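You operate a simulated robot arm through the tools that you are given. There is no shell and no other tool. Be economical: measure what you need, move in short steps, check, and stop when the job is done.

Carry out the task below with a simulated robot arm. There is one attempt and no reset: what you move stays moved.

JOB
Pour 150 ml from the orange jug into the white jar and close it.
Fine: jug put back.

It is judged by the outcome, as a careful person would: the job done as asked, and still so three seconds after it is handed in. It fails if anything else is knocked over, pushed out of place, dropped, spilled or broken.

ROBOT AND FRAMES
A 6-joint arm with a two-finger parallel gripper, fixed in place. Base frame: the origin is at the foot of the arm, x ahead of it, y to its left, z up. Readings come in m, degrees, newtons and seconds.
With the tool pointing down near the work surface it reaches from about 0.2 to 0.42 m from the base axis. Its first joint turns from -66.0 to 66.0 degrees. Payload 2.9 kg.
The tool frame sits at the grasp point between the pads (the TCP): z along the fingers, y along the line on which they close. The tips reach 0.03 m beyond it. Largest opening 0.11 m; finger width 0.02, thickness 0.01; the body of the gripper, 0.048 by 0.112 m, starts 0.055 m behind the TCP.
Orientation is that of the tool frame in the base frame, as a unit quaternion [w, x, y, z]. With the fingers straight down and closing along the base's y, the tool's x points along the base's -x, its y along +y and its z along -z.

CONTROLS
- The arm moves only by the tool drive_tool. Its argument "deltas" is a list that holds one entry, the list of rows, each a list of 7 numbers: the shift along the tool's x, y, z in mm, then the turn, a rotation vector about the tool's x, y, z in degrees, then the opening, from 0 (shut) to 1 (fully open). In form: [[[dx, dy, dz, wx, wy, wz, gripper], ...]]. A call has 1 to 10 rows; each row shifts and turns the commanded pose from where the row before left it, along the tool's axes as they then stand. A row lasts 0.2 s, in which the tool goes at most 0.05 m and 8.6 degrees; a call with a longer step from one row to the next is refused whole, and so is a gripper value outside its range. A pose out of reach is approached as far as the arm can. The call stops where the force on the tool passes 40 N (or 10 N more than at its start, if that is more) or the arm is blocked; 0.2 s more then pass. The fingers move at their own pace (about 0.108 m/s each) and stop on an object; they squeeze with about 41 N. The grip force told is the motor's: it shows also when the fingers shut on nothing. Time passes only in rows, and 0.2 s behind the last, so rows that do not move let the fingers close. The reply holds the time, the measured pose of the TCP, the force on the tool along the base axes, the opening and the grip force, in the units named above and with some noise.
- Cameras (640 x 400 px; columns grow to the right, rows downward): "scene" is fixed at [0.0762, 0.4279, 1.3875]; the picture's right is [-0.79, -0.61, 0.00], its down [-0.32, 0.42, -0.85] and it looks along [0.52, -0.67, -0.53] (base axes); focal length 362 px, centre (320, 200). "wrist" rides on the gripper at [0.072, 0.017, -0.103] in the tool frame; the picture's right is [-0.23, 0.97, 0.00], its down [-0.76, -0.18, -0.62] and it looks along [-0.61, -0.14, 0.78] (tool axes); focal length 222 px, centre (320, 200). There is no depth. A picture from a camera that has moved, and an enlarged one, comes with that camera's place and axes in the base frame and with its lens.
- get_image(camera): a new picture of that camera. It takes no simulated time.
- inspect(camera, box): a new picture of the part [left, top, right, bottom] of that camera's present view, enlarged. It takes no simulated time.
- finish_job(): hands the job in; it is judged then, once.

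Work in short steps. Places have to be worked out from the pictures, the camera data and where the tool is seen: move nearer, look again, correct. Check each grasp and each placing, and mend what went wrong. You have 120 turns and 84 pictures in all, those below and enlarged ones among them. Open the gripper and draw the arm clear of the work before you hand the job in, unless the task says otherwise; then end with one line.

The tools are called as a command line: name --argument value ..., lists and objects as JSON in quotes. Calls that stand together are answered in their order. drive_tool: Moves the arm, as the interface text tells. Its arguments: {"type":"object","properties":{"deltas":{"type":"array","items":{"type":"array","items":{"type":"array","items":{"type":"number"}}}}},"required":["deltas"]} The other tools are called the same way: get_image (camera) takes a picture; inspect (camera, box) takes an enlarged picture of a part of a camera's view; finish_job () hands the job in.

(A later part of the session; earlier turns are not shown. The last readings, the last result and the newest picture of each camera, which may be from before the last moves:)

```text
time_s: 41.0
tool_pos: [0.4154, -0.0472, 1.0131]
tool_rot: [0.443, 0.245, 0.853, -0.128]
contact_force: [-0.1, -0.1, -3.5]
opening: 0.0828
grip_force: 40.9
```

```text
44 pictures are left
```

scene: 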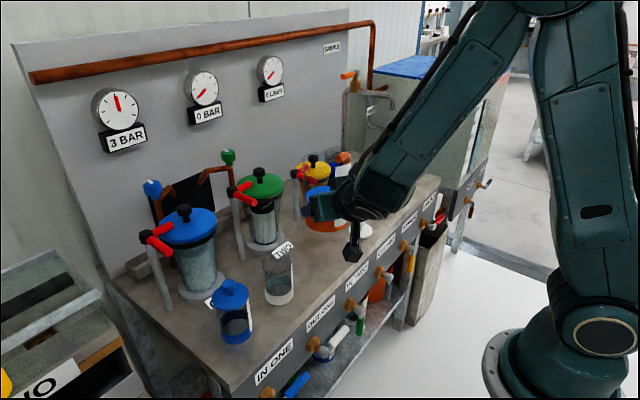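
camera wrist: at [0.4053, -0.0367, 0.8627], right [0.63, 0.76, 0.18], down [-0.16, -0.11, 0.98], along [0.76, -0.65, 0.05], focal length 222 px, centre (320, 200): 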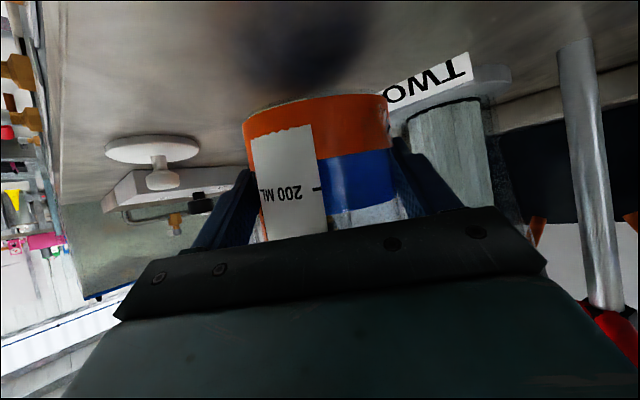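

Carrying well. I yaw back to face +x and shift to in front of the jar, high up.

drive_tool --deltas '[[[0, 0, 0, -6.57, 0, -4.57, 0.3], [0, 0, 0, -6.57, 0, -4.57, 0.3], [0, 0, 0, -6.57, 0, -4.57, 0.3], [0, 0, 0, -6.57, 0, -4.57, 0.3], [0, 29, -18, 0, 0, 0, 0.3], [0, 29, -18, 0, 0, 0, 0.3], [0, 29, -18, 0, 0, 0, 0.3], [0, 0, 0, 0, 0, 0, 0.3]]]'

drive_tool --deltas '[[[0, 0, 0, 0, 0, 0, 0.3]]]'

get_image --camera "scene"

```text
time_s: 42.8
tool_pos: [0.3936, 0.0384, 1.0553]
tool_rot: [0.462, 0.0, 0.887, 0.0]
contact_force: [0.7, -0.5, -4.5]
opening: 0.0828
grip_force: 41.1
out of reach, approached as far as the arm can: row 5, 6, 7
```

```text
time_s: 43.2
tool_pos: [0.3921, 0.0385, 1.0544]
tool_rot: [0.461, 0.001, 0.887, -0.001]
contact_force: [-0.1, 0.0, -3.9]
opening: 0.0829
grip_force: 40.8
```

```text
43 pictures are left
```

scene: 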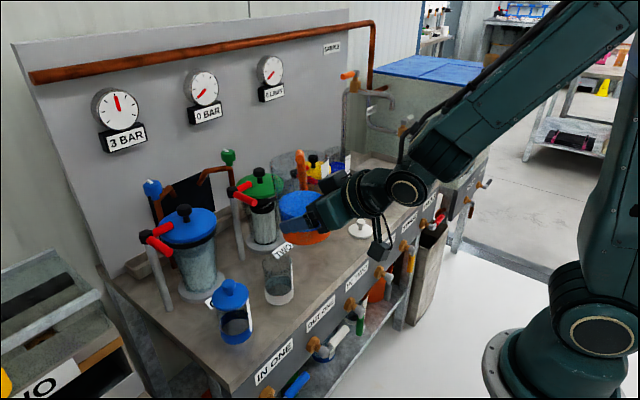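

Now I tilt the jug 45° forward up here (pouring should only begin near 60°) and check.

drive_tool --deltas '[[[0, 0, 0, 0, 4, 0, 0.3], [0, 0, 0, 0, 5, 0, 0.3], [0, 0, 0, 0, 6, 0, 0.3], [0, 0, 0, 0, 6, 0, 0.3], [0, 0, 0, 0, 6, 0, 0.3], [0, 0, 0, 0, 6, 0, 0.3], [0, 0, 0, 0, 6, 0, 0.3], [0, 0, 0, 0, 4, 0, 0.3], [0, 0, 0, 0, 2, 0, 0.3], [0, 0, 0, 0, 0, 0, 0.3]]]'

get_image --camera "scene"

get_image --camera "wrist"

```text
time_s: 45.4
tool_pos: [0.3926, 0.0399, 1.0535]
tool_rot: [0.087, 0.001, 0.996, 0.0]
contact_force: [-0.1, -0.5, -3.9]
opening: 0.0829
grip_force: 41.0
```

```text
42 pictures are left
```

scene: 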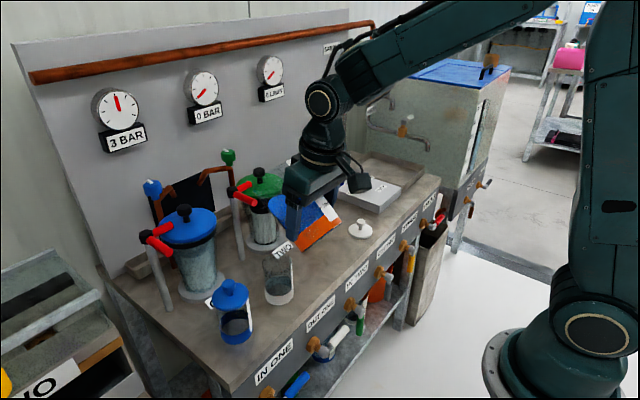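

```text
41 pictures are left
camera wrist: at [0.3033, 0.0554, 1.1429], right [0.23, 0.97, 0.04], down [0.64, -0.18, 0.75], along [0.73, -0.14, -0.67], focal length 222 px, centre (320, 200)
```

wrist: 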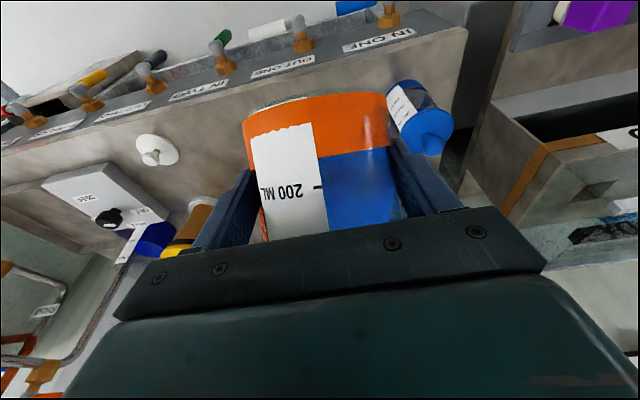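

Tilted 45° without spill. I zoom to see where the lip is relative to the jar.

inspect --camera "scene" --box '[220, 160, 380, 310]'

```text
2.67 times, centred on (300, 235) of scene
camera zoom: at [0.0763, 0.4279, 1.3875], right [-0.79, -0.61, 0.0], down [-0.32, 0.42, -0.85], along [0.52, -0.67, -0.53], focal length 965 px, centre (373, 107)
```

zoom: 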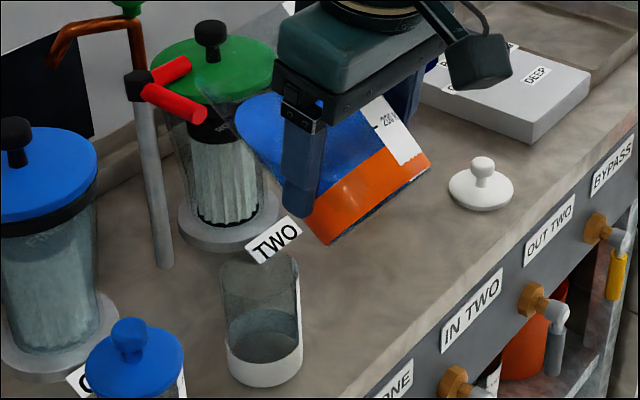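

I zoom closer to determine the liquid surface's distance from the lip.

inspect --camera "scene" --box '[260, 165, 340, 225]'

```text
6.67 times, centred on (300, 195) of scene
camera zoom: at [0.0763, 0.4279, 1.3875], right [-0.79, -0.61, 0.0], down [-0.32, 0.42, -0.85], along [0.52, -0.67, -0.53], focal length 2412 px, centre (453, 233)
```

zoom: 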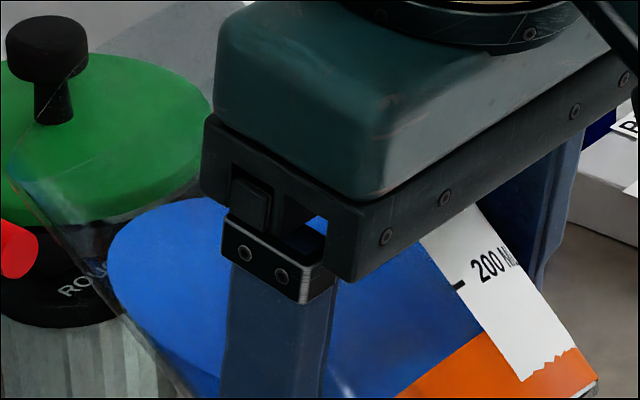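

The liquid is ~40 mm short of the lip and the jug hasn't slipped in the grip. I tilt 7° more and lower towards the jar, stopping with margin for a visual check.

drive_tool --deltas '[[[0, 0, 0, 0, 3.5, 0, 0.3], [0, 0, 0, 0, 3.5, 0, 0.3], [4, 0, 35, 0, 0, 0, 0.3], [4, 0, 40, 0, 0, 0, 0.3], [5, 0, 32, 0, 0, 0, 0.3], [0, 0, 0, 0, 0, 0, 0.3]]]'

inspect --camera "scene" --box '[225, 190, 345, 310]'

get_image --camera "wrist"

```text
time_s: 46.8
tool_pos: [0.384, 0.0384, 0.9467]
tool_rot: [0.027, 0.001, 1.0, 0.001]
contact_force: [0.2, -0.8, -4.6]
opening: 0.0827
grip_force: 41.4
```

```text
3.33 times, centred on (285, 250) of scene
camera zoom: at [0.0763, 0.4279, 1.3875], right [-0.79, -0.61, 0.0], down [-0.32, 0.42, -0.85], along [0.52, -0.67, -0.53], focal length 1206 px, centre (437, 33)
```

zoom: 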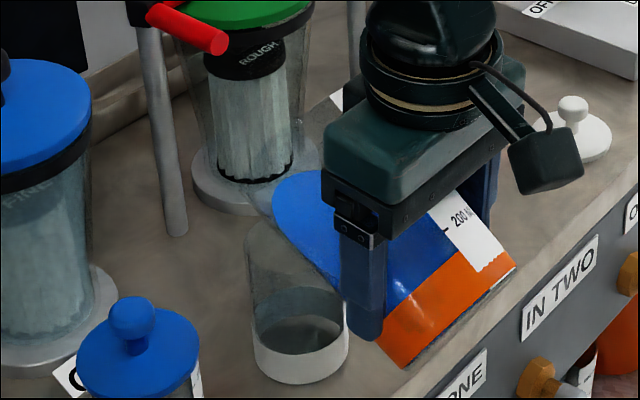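

```text
37 pictures are left
camera wrist: at [0.3074, 0.0556, 1.0461], right [0.23, 0.97, 0.01], down [0.73, -0.18, 0.66], along [0.65, -0.14, -0.75], focal length 222 px, centre (320, 200)
```

wrist: 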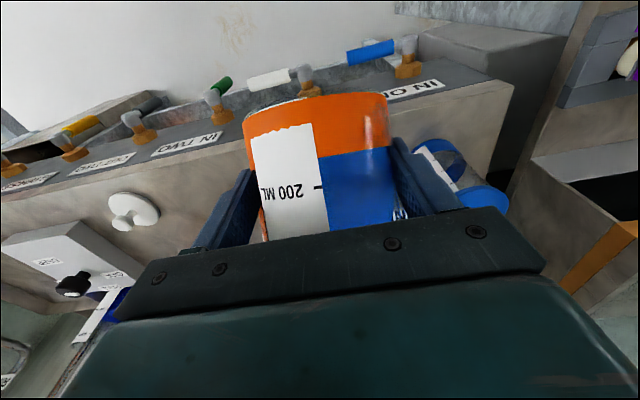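

I zoom on the lip and jar mouth to judge the alignment.

inspect --camera "scene" --box '[250, 220, 320, 275]'

```text
7.27 times, centred on (285, 248) of scene
camera zoom: at [0.0763, 0.4279, 1.3875], right [-0.79, -0.61, 0.0], down [-0.32, 0.42, -0.85], along [0.52, -0.67, -0.53], focal length 2632 px, centre (574, -146)
```

zoom: 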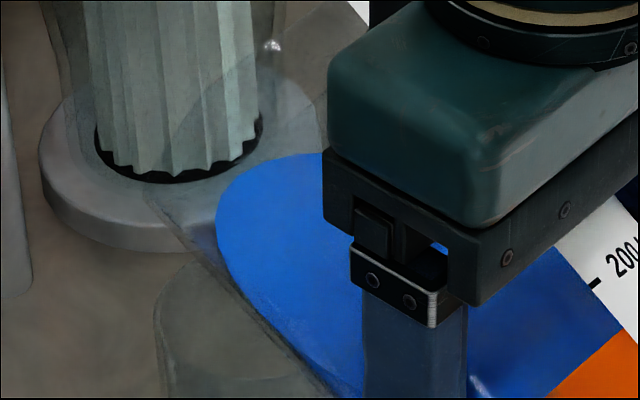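

The lip appears to reach further forward than modelled: about 20–30 mm beyond the jar's centre, z≈0.925. I pull back 28 mm in x and look again.

drive_tool --deltas '[[[14, 1, -0.7, 0, 0, 0, 0.3], [14, 0, -0.7, 0, 0, 0, 0.3], [0, 0, 0, 0, 0, 0, 0.3]]]'

inspect --camera "scene" --box '[245, 215, 325, 305]'

```text
time_s: 47.6
tool_pos: [0.3567, 0.0414, 0.9458]
tool_rot: [0.027, 0.001, 1.0, 0.0]
contact_force: [0.0, -0.2, -4.6]
opening: 0.0828
grip_force: 41.5
```

```text
4.44 times, centred on (285, 260) of scene
camera zoom: at [0.0763, 0.4279, 1.3875], right [-0.79, -0.61, 0.0], down [-0.32, 0.42, -0.85], along [0.52, -0.67, -0.53], focal length 1608 px, centre (476, -67)
```

zoom: 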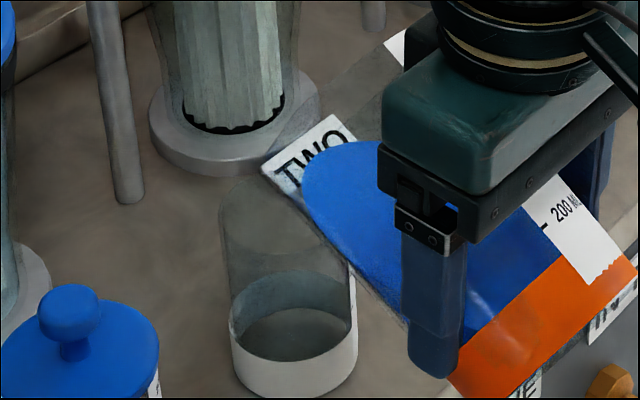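

The lip is now over the jar (≈0.49, 0.92), slightly forward. I pull back 5 mm and tilt 4° more, then check.

drive_tool --deltas '[[[5, 0, 0, 0, 0, 0, 0.3], [0, 0, 0, 0, 2, 0, 0.3], [0, 0, 0, 0, 2, 0, 0.3], [0, 0, 0, 0, 0, 0, 0.3]]]'

inspect --camera "scene" --box '[245, 215, 325, 305]'

```text
time_s: 48.6
tool_pos: [0.351, 0.04, 0.9468]
tool_rot: [-0.01, 0.001, 1.0, 0.0]
contact_force: [0.2, 0.9, -4.2]
opening: 0.0827
grip_force: 41.2
```

```text
4.44 times, centred on (285, 260) of scene
camera zoom: at [0.0763, 0.4279, 1.3875], right [-0.79, -0.61, 0.0], down [-0.32, 0.42, -0.85], along [0.52, -0.67, -0.53], focal length 1608 px, centre (476, -67)
```

zoom: 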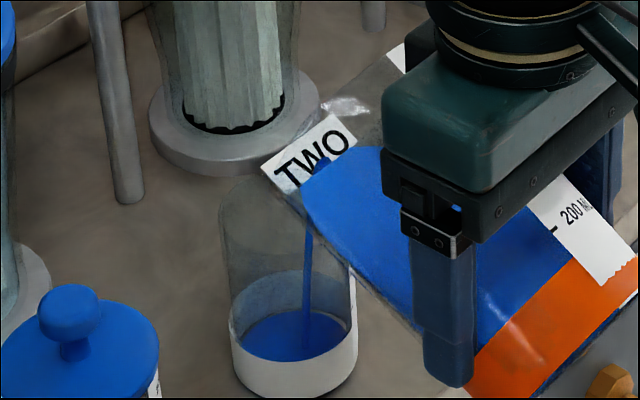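

It is already pouring, cleanly into the jar. I hold this tilt briefly and check the level.

drive_tool --deltas '[[[0, 0, 0, 0, 0, 0, 0.3]]]'

inspect --camera "scene" --box '[245, 215, 325, 305]'

```text
time_s: 49.0
tool_pos: [0.351, 0.0399, 0.9469]
tool_rot: [-0.009, 0.0, 1.0, 0.0]
contact_force: [-0.4, -0.3, -3.2]
opening: 0.0825
grip_force: 41.3
```

```text
4.44 times, centred on (285, 260) of scene
camera zoom: at [0.0763, 0.4279, 1.3875], right [-0.79, -0.61, 0.0], down [-0.32, 0.42, -0.85], along [0.52, -0.67, -0.53], focal length 1608 px, centre (476, -67)
```

zoom: 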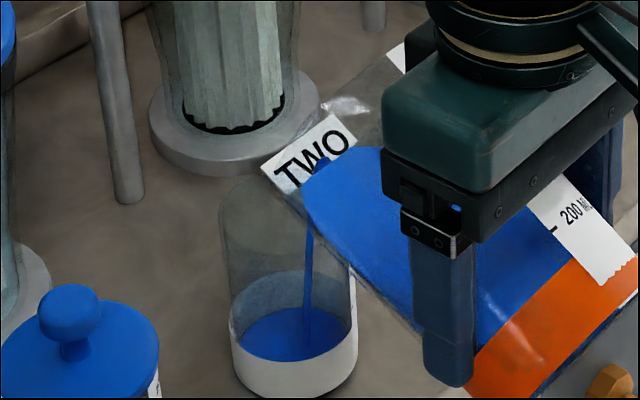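

Flow is slow and steady, the jar holds only ~20–30 ml so far. By the label ticks, 150 ml is at z≈0.863 (26 mm under the rim). I hold another second.

drive_tool --deltas '[[[0, 0, 0, 0, 0, 0, 0.3], [0, 0, 0, 0, 0, 0, 0.3], [0, 0, 0, 0, 0, 0, 0.3], [0, 0, 0, 0, 0, 0, 0.3]]]'

inspect --camera "scene" --box '[245, 215, 325, 305]'

```text
time_s: 50.0
tool_pos: [0.3502, 0.0395, 0.9452]
tool_rot: [-0.009, 0.0, 1.0, 0.0]
contact_force: [0.9, 0.1, -3.9]
opening: 0.0825
grip_force: 41.0
```

```text
4.44 times, centred on (285, 260) of scene
camera zoom: at [0.0763, 0.4279, 1.3875], right [-0.79, -0.61, 0.0], down [-0.32, 0.42, -0.85], along [0.52, -0.67, -0.53], focal length 1608 px, centre (476, -67)
```

zoom: 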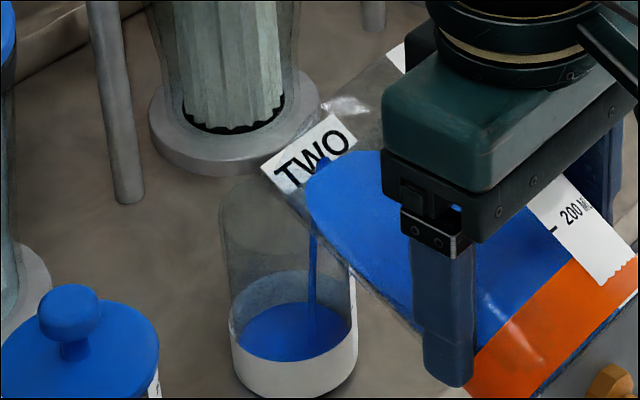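

The flow has nearly stopped by itself at this tilt (~25–30 ml). I tilt 3° more, raising to keep the lip's height, and wait.

drive_tool --deltas '[[[-1.5, 0, -3, 0, 1.5, 0, 0.3], [-1.5, 0, -3, 0, 1.5, 0, 0.3], [0, 0, 0, 0, 0, 0, 0.3], [0, 0, 0, 0, 0, 0, 0.3], [0, 0, 0, 0, 0, 0, 0.3]]]'

inspect --camera "scene" --box '[245, 215, 325, 305]'

```text
time_s: 51.2
tool_pos: [0.3537, 0.0396, 0.9513]
tool_rot: [-0.035, 0.001, 0.999, 0.0]
contact_force: [0.1, 0.4, -2.3]
opening: 0.0824
grip_force: 41.6
```

```text
4.44 times, centred on (285, 260) of scene
camera zoom: at [0.0763, 0.4279, 1.3875], right [-0.79, -0.61, 0.0], down [-0.32, 0.42, -0.85], along [0.52, -0.67, -0.53], focal length 1608 px, centre (476, -67)
```

zoom: 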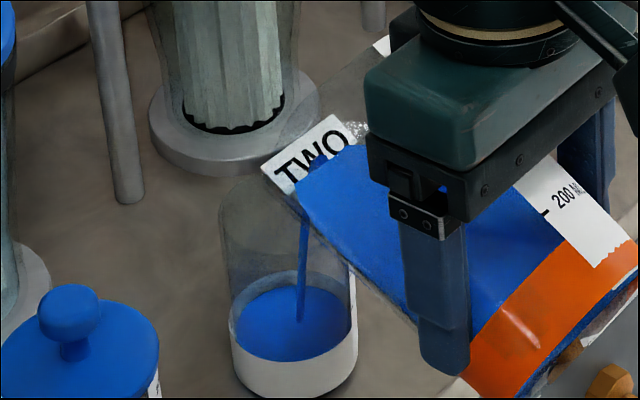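

Jar is at roughly 50 ml, stream well centred. Hold longer.

drive_tool --deltas '[[[0, 0, 0, 0, 0, 0, 0.3], [0, 0, 0, 0, 0, 0, 0.3], [0, 0, 0, 0, 0, 0, 0.3], [0, 0, 0, 0, 0, 0, 0.3]]]'

drive_tool --deltas '[[[-1, 0, -3, 0, 1.5, 0, 0.3], [-1, 0, -3, 0, 1.5, 0, 0.3], [0, 0, 0, 0, 0, 0, 0.3], [0, 0, 0, 0, 0, 0, 0.3]]]'

inspect --camera "scene" --box '[245, 215, 325, 305]'

```text
time_s: 52.2
tool_pos: [0.3533, 0.0402, 0.9516]
tool_rot: [-0.035, 0.001, 0.999, 0.0]
contact_force: [0.1, 0.2, -3.7]
opening: 0.0824
grip_force: 41.0
```

```text
time_s: 53.2
tool_pos: [0.3571, 0.0391, 0.9582]
tool_rot: [-0.061, 0.001, 0.998, -0.001]
contact_force: [-1.1, 0.0, -3.2]
opening: 0.0825
grip_force: 41.0
```

```text
4.44 times, centred on (285, 260) of scene
camera zoom: at [0.0763, 0.4279, 1.3875], right [-0.79, -0.61, 0.0], down [-0.32, 0.42, -0.85], along [0.52, -0.67, -0.53], focal length 1608 px, centre (476, -67)
```

zoom: 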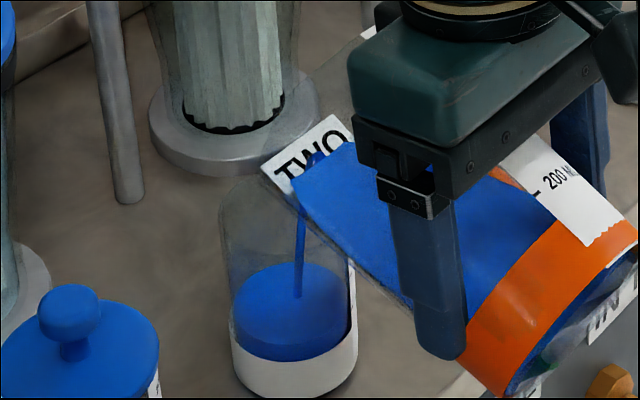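

About 85 ml now. Hold again and watch.

drive_tool --deltas '[[[0, 0, 0, 0, 0, 0, 0.3], [0, 0, 0, 0, 0, 0, 0.3], [0, 0, 0, 0, 0, 0, 0.3]]]'

inspect --camera "scene" --box '[245, 215, 325, 305]'

```text
time_s: 54.0
tool_pos: [0.3565, 0.039, 0.9571]
tool_rot: [-0.061, 0.001, 0.998, 0.001]
contact_force: [-0.5, 0.6, -3.5]
opening: 0.0827
grip_force: 41.3
```

```text
4.44 times, centred on (285, 260) of scene
camera zoom: at [0.0763, 0.4279, 1.3875], right [-0.79, -0.61, 0.0], down [-0.32, 0.42, -0.85], along [0.52, -0.67, -0.53], focal length 1608 px, centre (476, -67)
```

zoom: 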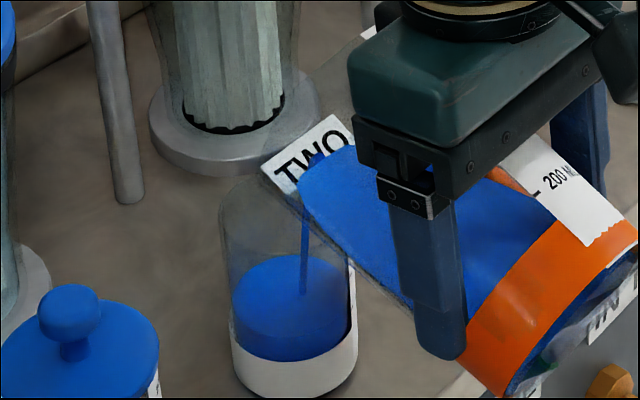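

Roughly 95–100 ml, flow slowing. I tilt 3° more with the same compensation and wait briefly.

drive_tool --deltas '[[[-1, 0, -3, 0, 1.5, 0, 0.3], [-1, 0, -3, 0, 1.5, 0, 0.3], [0, 0, 0, 0, 0, 0, 0.3], [0, 0, 0, 0, 0, 0, 0.3], [0, 0, 0, 0, 0, 0, 0.3]]]'

inspect --camera "scene" --box '[245, 215, 325, 305]'

```text
time_s: 55.2
tool_pos: [0.3596, 0.0397, 0.964]
tool_rot: [-0.087, 0.001, 0.996, 0.0]
contact_force: [-0.4, 0.1, -2.7]
opening: 0.0823
grip_force: 41.2
```

```text
4.44 times, centred on (285, 260) of scene
camera zoom: at [0.0763, 0.4279, 1.3875], right [-0.79, -0.61, 0.0], down [-0.32, 0.42, -0.85], along [0.52, -0.67, -0.53], focal length 1608 px, centre (476, -67)
```

zoom: 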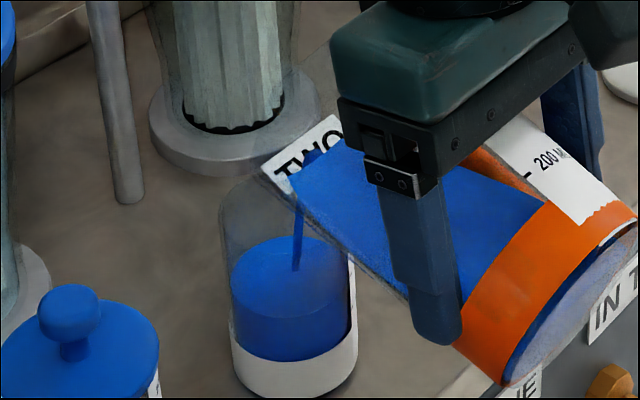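

About 120 ml. I hold 0.6 s more and check.

drive_tool --deltas '[[[0, 0, 0, 0, 0, 0, 0.3], [0, 0, 0, 0, 0, 0, 0.3]]]'

inspect --camera "scene" --box '[245, 215, 325, 305]'

```text
time_s: 55.8
tool_pos: [0.3595, 0.0387, 0.9639]
tool_rot: [-0.087, 0.001, 0.996, 0.0]
contact_force: [-0.1, 0.1, -1.9]
opening: 0.0824
grip_force: 41.0
```

```text
4.44 times, centred on (285, 260) of scene
camera zoom: at [0.0762, 0.4279, 1.3875], right [-0.79, -0.61, 0.0], down [-0.32, 0.42, -0.85], along [0.52, -0.67, -0.53], focal length 1608 px, centre (476, -67)
```

zoom: 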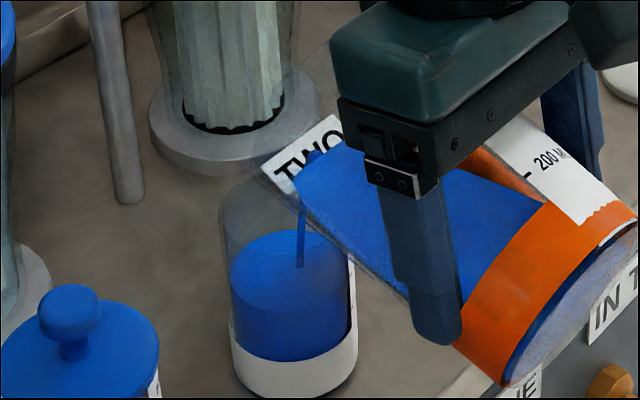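

About 130 ml by my estimate. I tip back to stop the flow and read the jar's label properly before topping up.

drive_tool --deltas '[[[0, 0, 0, 0, -5, 0, 0.3], [0, 0, 0, 0, -5, 0, 0.3], [0, 0, 0, 0, -3, 0, 0.3], [0, 0, 0, 0, 0, 0, 0.3], [0, 0, 0, 0, 0, 0, 0.3], [0, 0, 0, 0, 0, 0, 0.3]]]'

inspect --camera "scene" --box '[245, 215, 325, 305]'

```text
time_s: 57.2
tool_pos: [0.3595, 0.0406, 0.964]
tool_rot: [0.026, 0.001, 1.0, 0.0]
contact_force: [0.8, 0.3, -2.4]
opening: 0.0824
grip_force: 41.2
```

```text
4.44 times, centred on (285, 260) of scene
camera zoom: at [0.0762, 0.4279, 1.3875], right [-0.79, -0.61, 0.0], down [-0.32, 0.42, -0.85], along [0.52, -0.67, -0.53], focal length 1608 px, centre (476, -67)
```

zoom: 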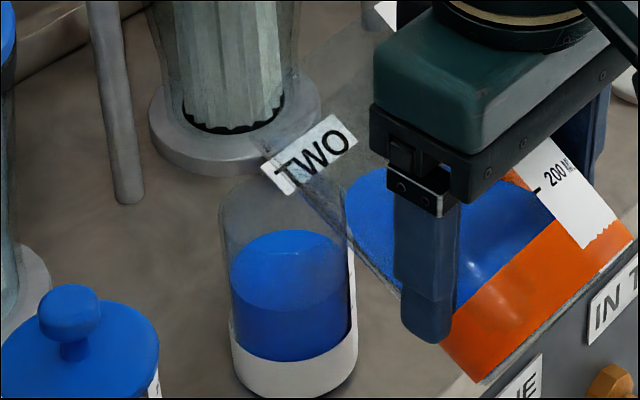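

Flow stopped, nothing spilled. I carry the jug up and aside to -y, uprighting it, so the wrist camera can read the jar's label.

drive_tool --deltas '[[[0, -20, -30, 0, 0, 0, 0.3], [-30, -20, -20, 0, 0, 0, 0.3], [-20, -15, 0, 0, -7.4, 0, 0.3], [0, -15, 0, 0, -7.4, 0, 0.3], [0, -15, 0, 0, -7.4, 0, 0.3], [0, -15, 0, 0, -7.4, 0, 0.3], [0, -15, 0, 0, -7.4, 0, 0.3], [0, -15, 0, 0, -7.4, 0, 0.3], [0, -10, 0, 0, -7.4, 0, 0.3], [0, 0, 0, 0, 0, 0, 0.3]]]'

get_image --camera "wrist"

```text
time_s: 59.4
tool_pos: [0.4074, -0.0989, 1.0144]
tool_rot: [0.461, 0.001, 0.887, -0.001]
contact_force: [-0.5, -1.2, -2.9]
opening: 0.0825
grip_force: 41.3
```

```text
25 pictures are left
camera wrist: at [0.281, -0.0834, 1.0153], right [0.13, 0.97, 0.19], down [-0.07, -0.18, 0.98], along [0.99, -0.14, 0.05], focal length 222 px, centre (320, 200)
```

wrist: 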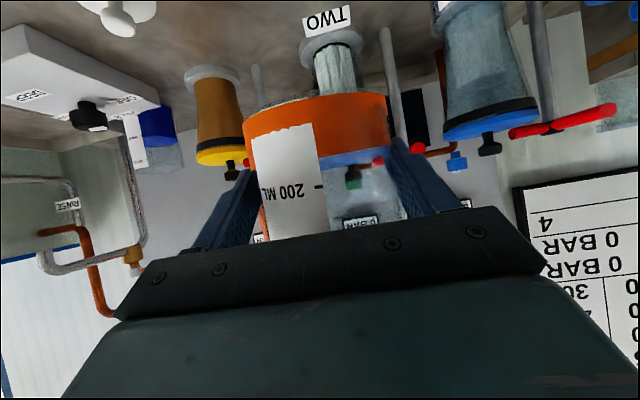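

Upright again. I lower the jug (still in the air, in front of its place) so the camera is at the jar's label height.

drive_tool --deltas '[[[35.4, 0, 24.6, 0, 0, 0, 0.3], [35.4, 0, 24.6, 0, 0, 0, 0.3], [35.4, 0, 24.6, 0, 0, 0, 0.3], [0, 0, 0, 0, 0, 0, 0.3], [0, 0, 0, 0, 0, 0, 0.3]]]'

inspect --camera "wrist" --box '[440, 0, 640, 200]'

inspect --camera "wrist" --box '[235, 70, 415, 240]'

```text
time_s: 60.6
tool_pos: [0.4063, -0.1024, 0.8877]
tool_rot: [0.461, 0.001, 0.887, 0.0]
contact_force: [0.8, 0.2, -3.2]
opening: 0.0823
grip_force: 40.8
```

```text
2.00 times, centred on (540, 100) of wrist
camera zoom: at [0.2807, -0.0863, 0.8877], right [0.13, 0.97, 0.19], down [-0.07, -0.18, 0.98], along [0.99, -0.14, 0.05], focal length 444 px, centre (-120, 400)
```

zoom: 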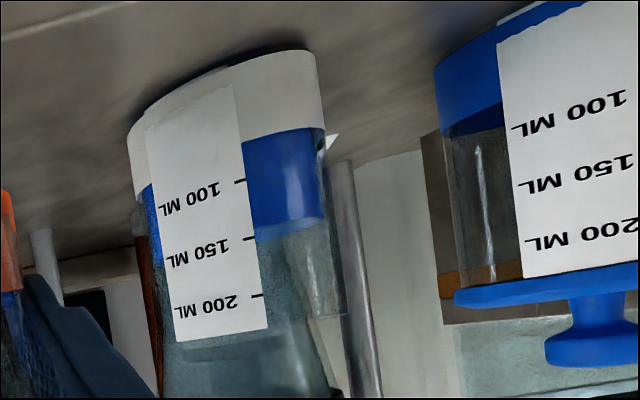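

```text
2.35 times, centred on (325, 155) of wrist
camera zoom: at [0.2807, -0.0863, 0.8877], right [0.13, 0.97, 0.19], down [-0.07, -0.18, 0.98], along [0.99, -0.14, 0.05], focal length 523 px, centre (308, 306)
```

zoom: 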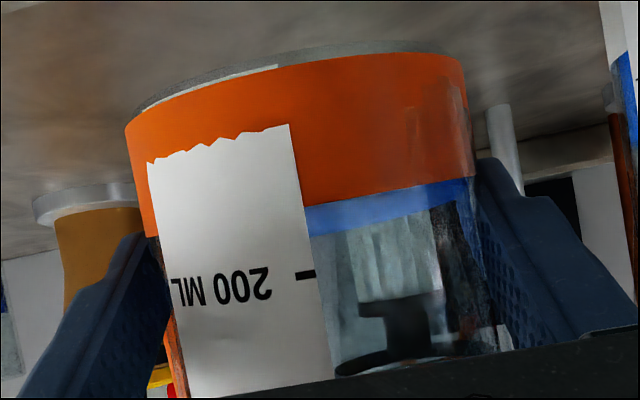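

Both levels look near 150. I zoom in to read them precisely.

inspect --camera "wrist" --box '[500, 75, 556, 145]'

inspect --camera "wrist" --box '[300, 130, 380, 190]'

```text
5.71 times, centred on (528, 110) of wrist
camera zoom: at [0.2807, -0.0863, 0.8877], right [0.13, 0.97, 0.19], down [-0.07, -0.18, 0.98], along [0.99, -0.14, 0.05], focal length 1269 px, centre (-869, 714)
```

zoom: 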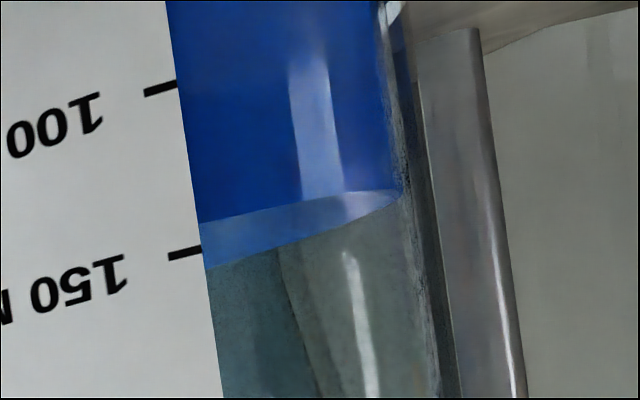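

```text
6.67 times, centred on (340, 160) of wrist
camera zoom: at [0.2807, -0.0863, 0.8877], right [0.13, 0.97, 0.19], down [-0.07, -0.18, 0.98], along [0.99, -0.14, 0.05], focal length 1481 px, centre (187, 467)
```

zoom: 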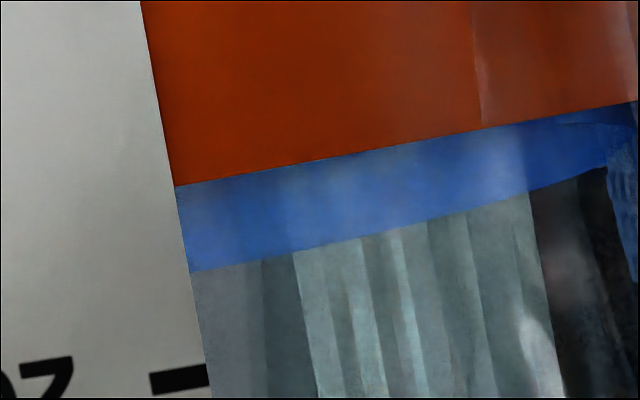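

The jar reads ~141 ml at the label, so about 9 ml is missing. I go back by the reverse path to the pour-ready pose for a brief top-up.

drive_tool --deltas '[[[-35.4, 0, -24.6, 0, 0, 0, 0.3], [-35.4, 0, -24.6, 0, 0, 0, 0.3], [-35.4, 0, -24.6, 0, 0, 0, 0.3], [0, 0, 0, 0, 0, 0, 0.3]]]'

drive_tool --deltas '[[[0, 10, 0, 0, 7.4, 0, 0.3], [0, 15, 0, 0, 7.4, 0, 0.3], [0, 15, 0, 0, 7.4, 0, 0.3], [0, 15, 0, 0, 7.4, 0, 0.3], [0, 15, 0, 0, 7.4, 0, 0.3], [0, 15, 0, 0, 7.4, 0, 0.3], [0, 15, 0, 0, 7.4, 0, 0.3], [20, 0, 0, 0, 0, 0, 0.3], [30, 20, 0, 0, 0, 0, 0.3], [0, 0, 0, 0, 0, 0, 0.3]]]'

```text
time_s: 61.6
tool_pos: [0.4069, -0.1003, 1.0154]
tool_rot: [0.46, 0.001, 0.888, 0.0]
contact_force: [-1.0, -0.6, -1.9]
opening: 0.0824
grip_force: 40.8
```

```text
time_s: 63.8
tool_pos: [0.3575, 0.0205, 1.0126]
tool_rot: [0.027, 0.001, 1.0, 0.0]
contact_force: [-0.3, -0.3, -2.6]
opening: 0.0823
grip_force: 41.1
```

Now to the same pose as before, 20 mm in +y and 48 mm down; then verify the lip's position.

drive_tool --deltas '[[[-1, 19.5, 10, 0, 0, 0, 0.3], [-1, 0, 20, 0, 0, 0, 0.3], [0, 0, 18, 0, 0, 0, 0.3], [0, 0, 0, 0, 0, 0, 0.3]]]'

inspect --camera "scene" --box '[245, 215, 325, 305]'

```text
time_s: 64.8
tool_pos: [0.3626, 0.0403, 0.9652]
tool_rot: [0.027, 0.001, 1.0, 0.0]
contact_force: [0.7, 0.7, -1.8]
opening: 0.0822
grip_force: 41.2
```

```text
4.44 times, centred on (285, 260) of scene
camera zoom: at [0.0763, 0.4279, 1.3875], right [-0.79, -0.61, 0.0], down [-0.32, 0.42, -0.85], along [0.52, -0.67, -0.53], focal length 1608 px, centre (476, -67)
```

zoom: 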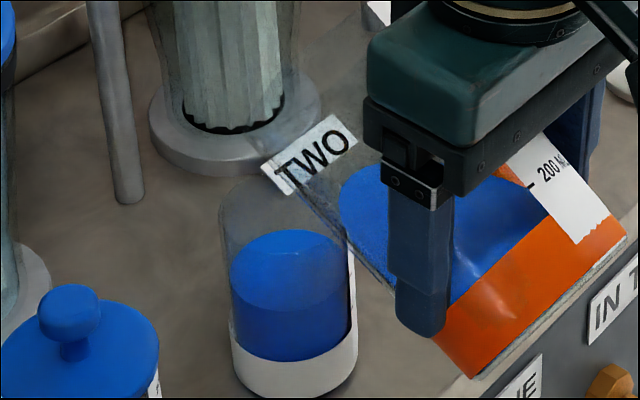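

Same geometry as before. I tilt to the previous final angle with a short hold, then look.

drive_tool --deltas '[[[2, 0, 0, 0, 5, 0, 0.3], [0, 0, 0, 0, 5, 0, 0.3], [0, 0, 0, 0, 3, 0, 0.3], [0, 0, 0, 0, 0, 0, 0.3]]]'

inspect --camera "scene" --box '[245, 215, 325, 305]'

```text
time_s: 65.8
tool_pos: [0.3601, 0.0404, 0.9657]
tool_rot: [-0.088, 0.001, 0.996, 0.0]
contact_force: [0.9, 0.6, -2.9]
opening: 0.0824
grip_force: 41.6
```

```text
4.44 times, centred on (285, 260) of scene
camera zoom: at [0.0763, 0.4279, 1.3875], right [-0.79, -0.61, 0.0], down [-0.32, 0.42, -0.85], along [0.52, -0.67, -0.53], focal length 1608 px, centre (476, -67)
```

zoom: 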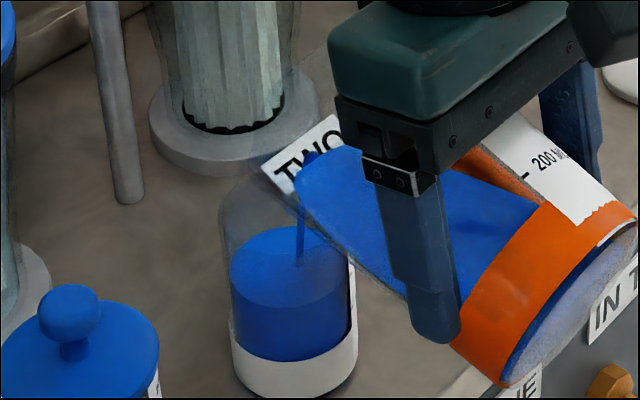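

Roughly 145 ml and slowly rising. I hold 0.4 s more and tip back in the same call.

drive_tool --deltas '[[[0, 0, 0, 0, 0, 0, 0.3], [0, 0, 0, 0, 0, 0, 0.3], [0, 0, 0, 0, -5, 0, 0.3], [0, 0, 0, 0, -5, 0, 0.3], [0, 0, 0, 0, -3, 0, 0.3], [0, 0, 0, 0, 0, 0, 0.3], [0, 0, 0, 0, 0, 0, 0.3]]]'

inspect --camera "scene" --box '[245, 215, 325, 305]'

```text
time_s: 67.4
tool_pos: [0.3609, 0.0395, 0.966]
tool_rot: [0.026, 0.001, 1.0, 0.0]
contact_force: [-0.1, -0.2, -3.4]
opening: 0.0825
grip_force: 41.2
```

```text
4.44 times, centred on (285, 260) of scene
camera zoom: at [0.0762, 0.4279, 1.3875], right [-0.79, -0.61, 0.0], down [-0.32, 0.42, -0.85], along [0.52, -0.67, -0.53], focal length 1608 px, centre (476, -67)
```

zoom: 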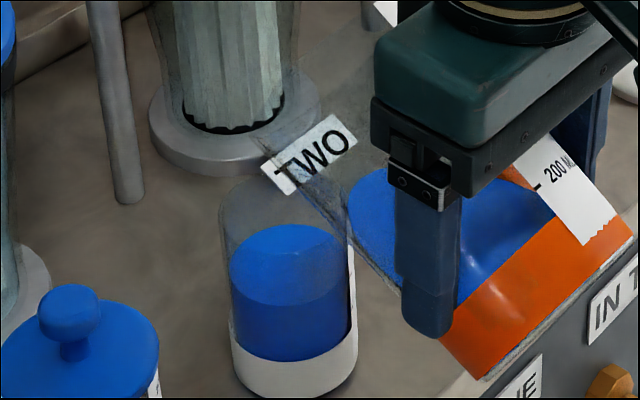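

Level rose to about 149 ml by the picture. I take the jug away again, uprighting it, and lower it to read the label.

drive_tool --deltas '[[[0, -20, -30, 0, 0, 0, 0.3], [-30, -20, -20, 0, 0, 0, 0.3], [-20, -15, 0, 0, -7.4, 0, 0.3], [0, -15, 0, 0, -7.4, 0, 0.3], [0, -15, 0, 0, -7.4, 0, 0.3], [0, -15, 0, 0, -7.4, 0, 0.3], [0, -15, 0, 0, -7.4, 0, 0.3], [0, -15, 0, 0, -7.4, 0, 0.3], [0, -10, 0, 0, -7.4, 0, 0.3], [0, 0, 0, 0, 0, 0, 0.3]]]'

drive_tool --deltas '[[[35.4, 0, 24.6, 0, 0, 0, 0.3], [35.4, 0, 24.6, 0, 0, 0, 0.3], [35.4, 0, 24.6, 0, 0, 0, 0.3], [0, 0, 0, 0, 0, 0, 0.3], [0, 0, 0, 0, 0, 0, 0.3]]]'

inspect --camera "wrist" --box '[500, 75, 556, 145]'

```text
time_s: 69.6
tool_pos: [0.4074, -0.1024, 1.0182]
tool_rot: [0.461, 0.0, 0.888, 0.0]
contact_force: [0.3, 0.0, -2.8]
opening: 0.0821
grip_force: 41.1
```

```text
time_s: 70.8
tool_pos: [0.4069, -0.1024, 0.8887]
tool_rot: [0.46, 0.001, 0.888, -0.001]
contact_force: [0.0, 0.3, -3.1]
opening: 0.0825
grip_force: 41.1
```

```text
5.71 times, centred on (528, 110) of wrist
camera zoom: at [0.281, -0.0853, 0.8888], right [0.13, 0.97, 0.19], down [-0.07, -0.18, 0.98], along [0.99, -0.14, 0.05], focal length 1269 px, centre (-869, 714)
```

zoom: 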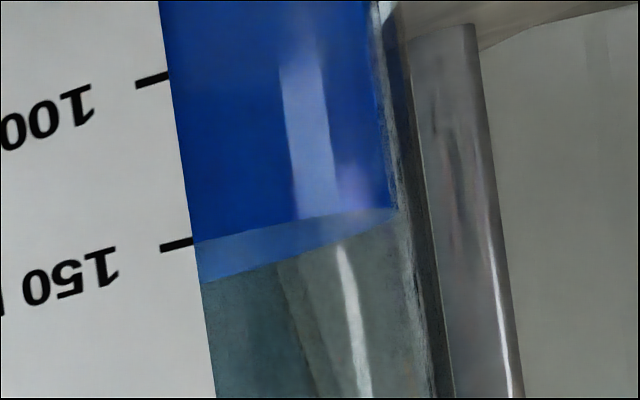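

The jar now reads 150 ml. I yaw back to the grasp heading and bring the jug above its original place.

drive_tool --deltas '[[[0, 0, 0, 6.57, 0, 4.57, 0.3], [0, 0, 0, 6.57, 0, 4.57, 0.3], [0, 0, 0, 6.57, 0, 4.57, 0.3], [0, 0, 0, 6.57, 0, 4.57, 0.3], [-8.1, 9.5, 22, 0, 0, 0, 0.3], [-8.1, 9.5, 22, 0, 0, 0, 0.3], [-8.1, 9.5, 22, 0, 0, 0, 0.3], [-8.1, 9.5, 22, 0, 0, 0, 0.3], [0, 0, 0, 0, 0, 0, 0.3]]]'

get_image --camera "wrist"

```text
time_s: 72.8
tool_pos: [0.5002, -0.1102, 0.856]
tool_rot: [0.435, 0.219, 0.866, -0.114]
contact_force: [0.9, -0.1, -2.3]
opening: 0.0825
grip_force: 40.8
out of reach, approached as far as the arm can: row 3
```

```text
16 pictures are left
camera wrist: at [0.3985, -0.0362, 0.8593], right [0.59, 0.79, 0.17], down [-0.12, -0.13, 0.98], along [0.8, -0.6, 0.02], focal length 222 px, centre (320, 200)
```

wrist: 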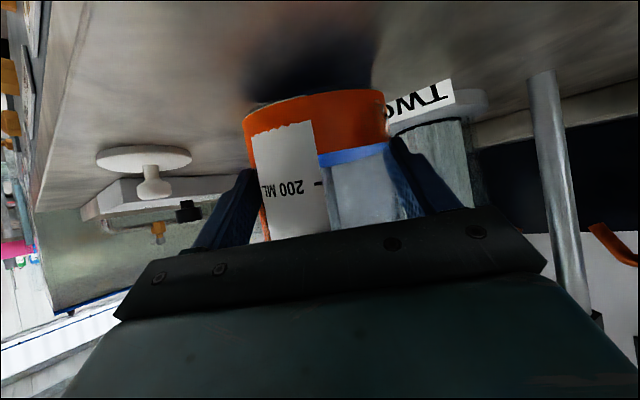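

A reach limit left a ~4° orientation error (yaw short, 1.6° tilt). I correct the orientation and the position, keeping a few mm above the bench.

drive_tool --deltas '[[[-2.5, 0, -1.7, 0, 0, 0, 0.3], [0, 0, 0, 2.75, -1.64, 2.3, 0.3], [-4.4, -4.7, 6.3, 0, 0, 0, 0.3], [0, 0, 0, 0, 0, 0, 0.3], [0, 0, 0, 0, 0, 0, 0.3]]]'

```text
time_s: 74.0
tool_pos: [0.5047, -0.1203, 0.8585]
tool_rot: [0.444, 0.244, 0.852, -0.129]
contact_force: [0.3, -0.1, -2.4]
opening: 0.0827
grip_force: 40.7
```

Orientation restored. I lower the last ~7 mm in small steps watching for contact.

drive_tool --deltas '[[[2.5, 1, 1.1, 0, 0, 0, 0.3], [1.6, 0.7, 1.1, 0, 0, 0, 0.3], [1.6, 0, 1.1, 0, 0, 0, 0.3], [0, 0, 0, 0, 0, 0, 0.3], [0, 0, 0, 0, 0, 0, 0.3]]]'

get_image --camera "wrist"

```text
time_s: 75.2
tool_pos: [0.5052, -0.1186, 0.8555]
tool_rot: [0.446, 0.245, 0.851, -0.131]
contact_force: [-3.0, -0.8, 10.1]
opening: 0.0823
grip_force: 40.7
```

```text
15 pictures are left
camera wrist: at [0.4079, -0.0367, 0.8532], right [0.63, 0.76, 0.18], down [-0.16, -0.11, 0.98], along [0.76, -0.65, 0.05], focal length 222 px, centre (320, 200)
```

wrist: 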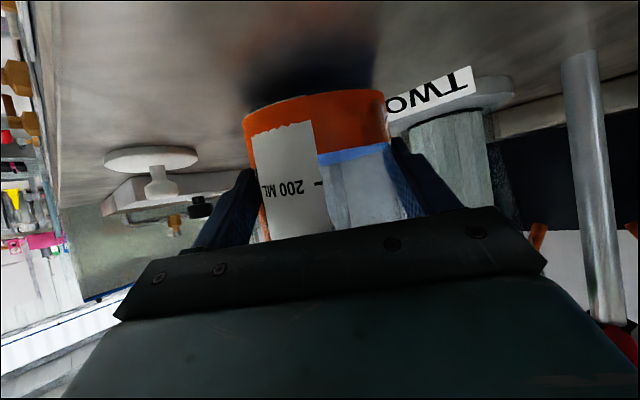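

Contact (10 N up) — the jug rests on the bench. I ease open slowly and let it settle.

drive_tool --deltas '[[[0, 0, 0, 0, 0, 0, 0.74], [0, 0, 0, 0, 0, 0, 0.78], [0, 0, 0, 0, 0, 0, 0.85], [0, 0, 0, 0, 0, 0, 1], [0, 0, 0, 0, 0, 0, 1], [0, 0, 0, 0, 0, 0, 1]]]'

get_image --camera "wrist"

```text
time_s: 76.6
tool_pos: [0.5054, -0.1181, 0.8524]
tool_rot: [0.445, 0.245, 0.852, -0.13]
contact_force: [-1.0, 0.7, -0.4]
opening: 0.1098
grip_force: 0.0
```

```text
14 pictures are left
camera wrist: at [0.4074, -0.0364, 0.8525], right [0.63, 0.76, 0.18], down [-0.16, -0.11, 0.98], along [0.76, -0.65, 0.05], focal length 222 px, centre (320, 200)
```

wrist: 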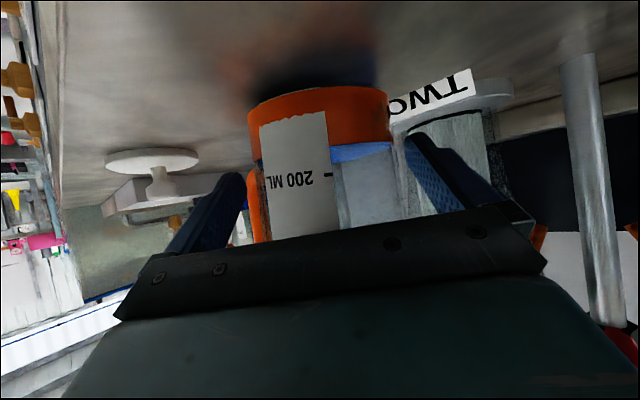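

The jug stands upright and free. I back straight out along the tool axis, then rise.

drive_tool --deltas '[[[0, 0, -15, 0, 0, 0, 1], [0, 0, -25, 0, 0, 0, 1], [0, 0, -35, 0, 0, 0, 1], [0, 0, -35, 0, 0, 0, 1], [-30, 0, -25, 0, 0, 0, 1], [-35, 0, -20, 0, 0, 0, 1], [-35, 0, -20, 0, 0, 0, 1], [0, 0, 0, 0, 0, 0, 1]]]'

drive_tool --deltas '[[[0, 0, 0, 0, 8, 0, 0.6], [0, 0, 0, 0, 8, 0, 0.6], [0, 0, 0, 0, 8, 0, 0.6], [0, 0, 0, 0, 8, 0, 0.6], [0, 0, 0, 0, 8, 0, 0.6], [0, 0, 0, 0, 8, 0, 0.6], [0, 0, 0, 0, 7, 0, 0.6], [0, 0, 0, 0, 0, 0, 0.6]]]'

get_image --camera "scene"

```text
time_s: 78.4
tool_pos: [0.4318, -0.0708, 1.036]
tool_rot: [0.444, 0.246, 0.852, -0.13]
contact_force: [0.4, 0.0, 0.2]
opening: 0.11
grip_force: 0.1
```

```text
time_s: 80.2
tool_pos: [0.4325, -0.0708, 1.0357]
tool_rot: [-0.001, 0.277, 0.961, -0.002]
contact_force: [0.7, -0.2, -1.1]
opening: 0.0661
grip_force: 0.1
```

```text
13 pictures are left
```

scene: 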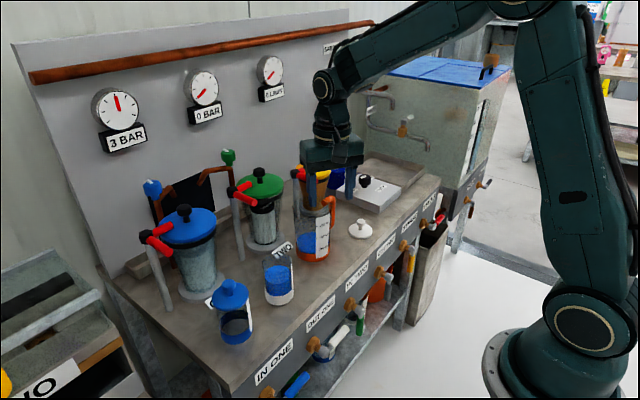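

Jug is back in place and the jar stands with its fill. I unroll to the standard heading and move above the lid.

drive_tool --deltas '[[[0, 0, 0, 0, 0, -8.05, 0.6], [0, 0, 0, 0, 0, -8.05, 0.6], [0, 0, 0, 0, 0, -8.05, 0.6], [0, 0, 0, 0, 0, -8.05, 0.6], [0, -45, -20, 0, 0, 0, 0.6], [-10, -45, 0, 0, 0, 0, 0.6], [-15, -45, 0, 0, 0, 0, 0.6], [-15, -45, 0, 0, 0, 0, 0.6], [0, -13, 40, 0, 0, 0, 0.6], [0, 0, 0, 0, 0, 0, 0.6]]]'

get_image --camera "wrist"

```text
time_s: 82.4
tool_pos: [0.4712, -0.262, 1.0143]
tool_rot: [0.001, 0.0, 1.0, -0.002]
contact_force: [0.0, 0.5, 0.1]
opening: 0.0658
grip_force: 0.2
```

```text
12 pictures are left
camera wrist: at [0.3986, -0.2468, 1.1189], right [0.23, 0.97, 0.0], down [0.76, -0.17, 0.62], along [0.61, -0.14, -0.78], focal length 222 px, centre (320, 200)
```

wrist: 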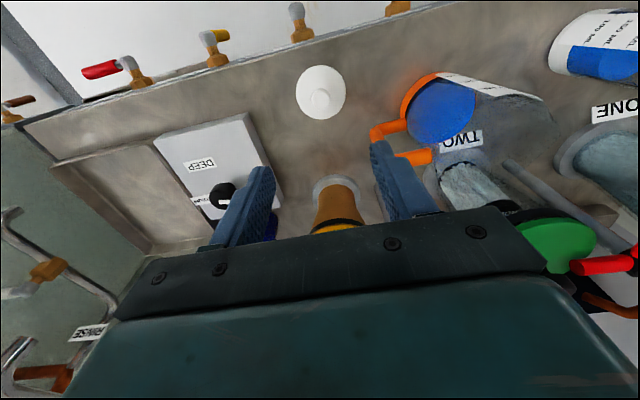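

The knob projects to (0.469, -0.262), right beneath. I descend and grip it.

drive_tool --deltas '[[[0, -1, 40, 0, 0, 0, 0.6], [0, 0, 40, 0, 0, 0, 0.6], [0, 0, 40, 0, 0, 0, 0.6], [0, 0, 35, 0, 0, 0, 0.6], [0, 0, 12, 0, 0, 0, 0.6], [0, 0, 0, 0, 0, 0, 0.3], [0, 0, 0, 0, 0, 0, 0], [0, 0, 0, 0, 0, 0, 0], [0, 0, 0, 0, 0, 0, 0]]]'

get_image --camera "wrist"

```text
time_s: 84.4
tool_pos: [0.4721, -0.2652, 0.8498]
tool_rot: [0.001, 0.0, 1.0, -0.001]
contact_force: [-0.4, 0.5, -0.3]
opening: 0.0215
grip_force: 40.8
```

```text
11 pictures are left
camera wrist: at [0.3997, -0.2478, 0.9531], right [0.23, 0.97, 0.0], down [0.76, -0.17, 0.62], along [0.61, -0.14, -0.78], focal length 222 px, centre (320, 200)
```

wrist: 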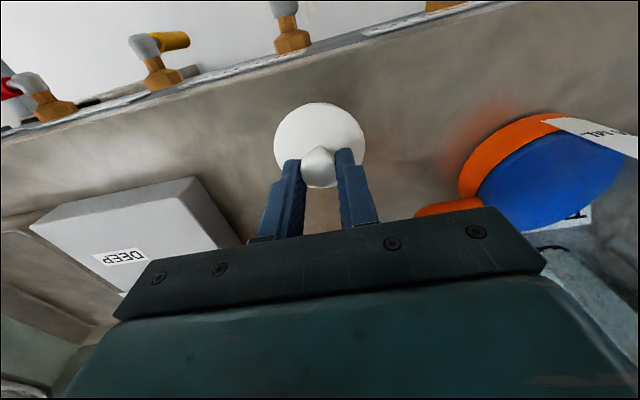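

The lid is gripped (about 6.5 mm higher on the knob than before). I lift and carry it above the jar.

drive_tool --deltas '[[[0, 0, -10, 0, 0, 0, 0], [0, 0, -40, 0, 0, 0, 0], [0, 0, -45, 0, 0, 0, 0], [0, 0, -45, 0, 0, 0, 0], [0, 0, -45, 0, 0, 0, 0], [5, 45, -15, 0, 0, 0, 0], [5, 45, 0, 0, 0, 0, 0], [0, 45, 0, 0, 0, 0, 0], [0, 45, 0, 0, 0, 0, 0], [0, 0, 0, 0, 0, 0, 0]]]'

drive_tool --deltas '[[[0, 45, 0, 0, 0, 0, 0], [0, 40, 0, 0, 0, 0, 0], [-12, 32, 0, 0, 0, 0, 0], [-12, 8, 0, 0, 0, 0, 0], [0, 0, 0, 0, 0, 0, 0]]]'

get_image --camera "wrist"

```text
time_s: 86.6
tool_pos: [0.4638, -0.0833, 1.0471]
tool_rot: [0.0, 0.0, 1.0, -0.002]
contact_force: [-0.1, 0.1, -0.5]
opening: 0.0214
grip_force: 41.3
```

```text
time_s: 87.8
tool_pos: [0.4855, 0.0412, 1.0477]
tool_rot: [0.001, 0.0, 1.0, -0.002]
contact_force: [-0.5, 0.0, -0.8]
opening: 0.0213
grip_force: 41.2
```

```text
10 pictures are left
camera wrist: at [0.4136, 0.058, 1.1506], right [0.23, 0.97, 0.0], down [0.76, -0.17, 0.62], along [0.61, -0.14, -0.78], focal length 222 px, centre (320, 200)
```

wrist: 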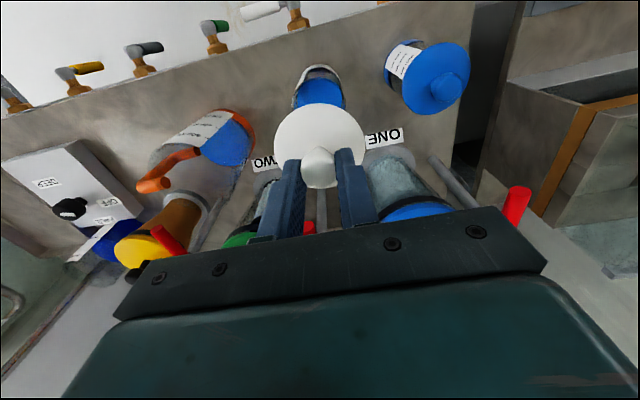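

Aligned within 2 mm of where the lid came off. I correct to (0.487, 0.040) and descend to just above the rim.

drive_tool --deltas '[[[-1.7, -1.3, 20, 0, 0, 0, 0], [0, 0, 30, 0, 0, 0, 0], [0, 0, 26, 0, 0, 0, 0], [0, 0, 0, 0, 0, 0, 0], [0, 0, 0, 0, 0, 0, 0]]]'

inspect --camera "scene" --box '[235, 215, 325, 310]'

```text
time_s: 89.0
tool_pos: [0.4886, 0.0392, 0.9705]
tool_rot: [0.0, 0.0, 1.0, -0.002]
contact_force: [-0.7, -0.3, 0.5]
opening: 0.0214
grip_force: 40.6
```

```text
4.21 times, centred on (280, 262) of scene
camera zoom: at [0.0762, 0.4279, 1.3875], right [-0.79, -0.61, 0.0], down [-0.32, 0.42, -0.85], along [0.52, -0.67, -0.53], focal length 1524 px, centre (488, -63)
```

zoom: 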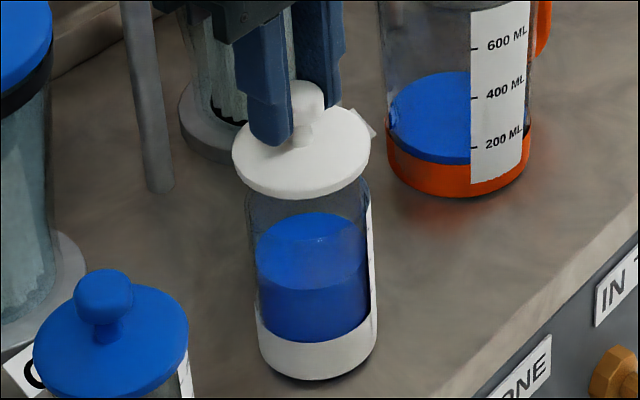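

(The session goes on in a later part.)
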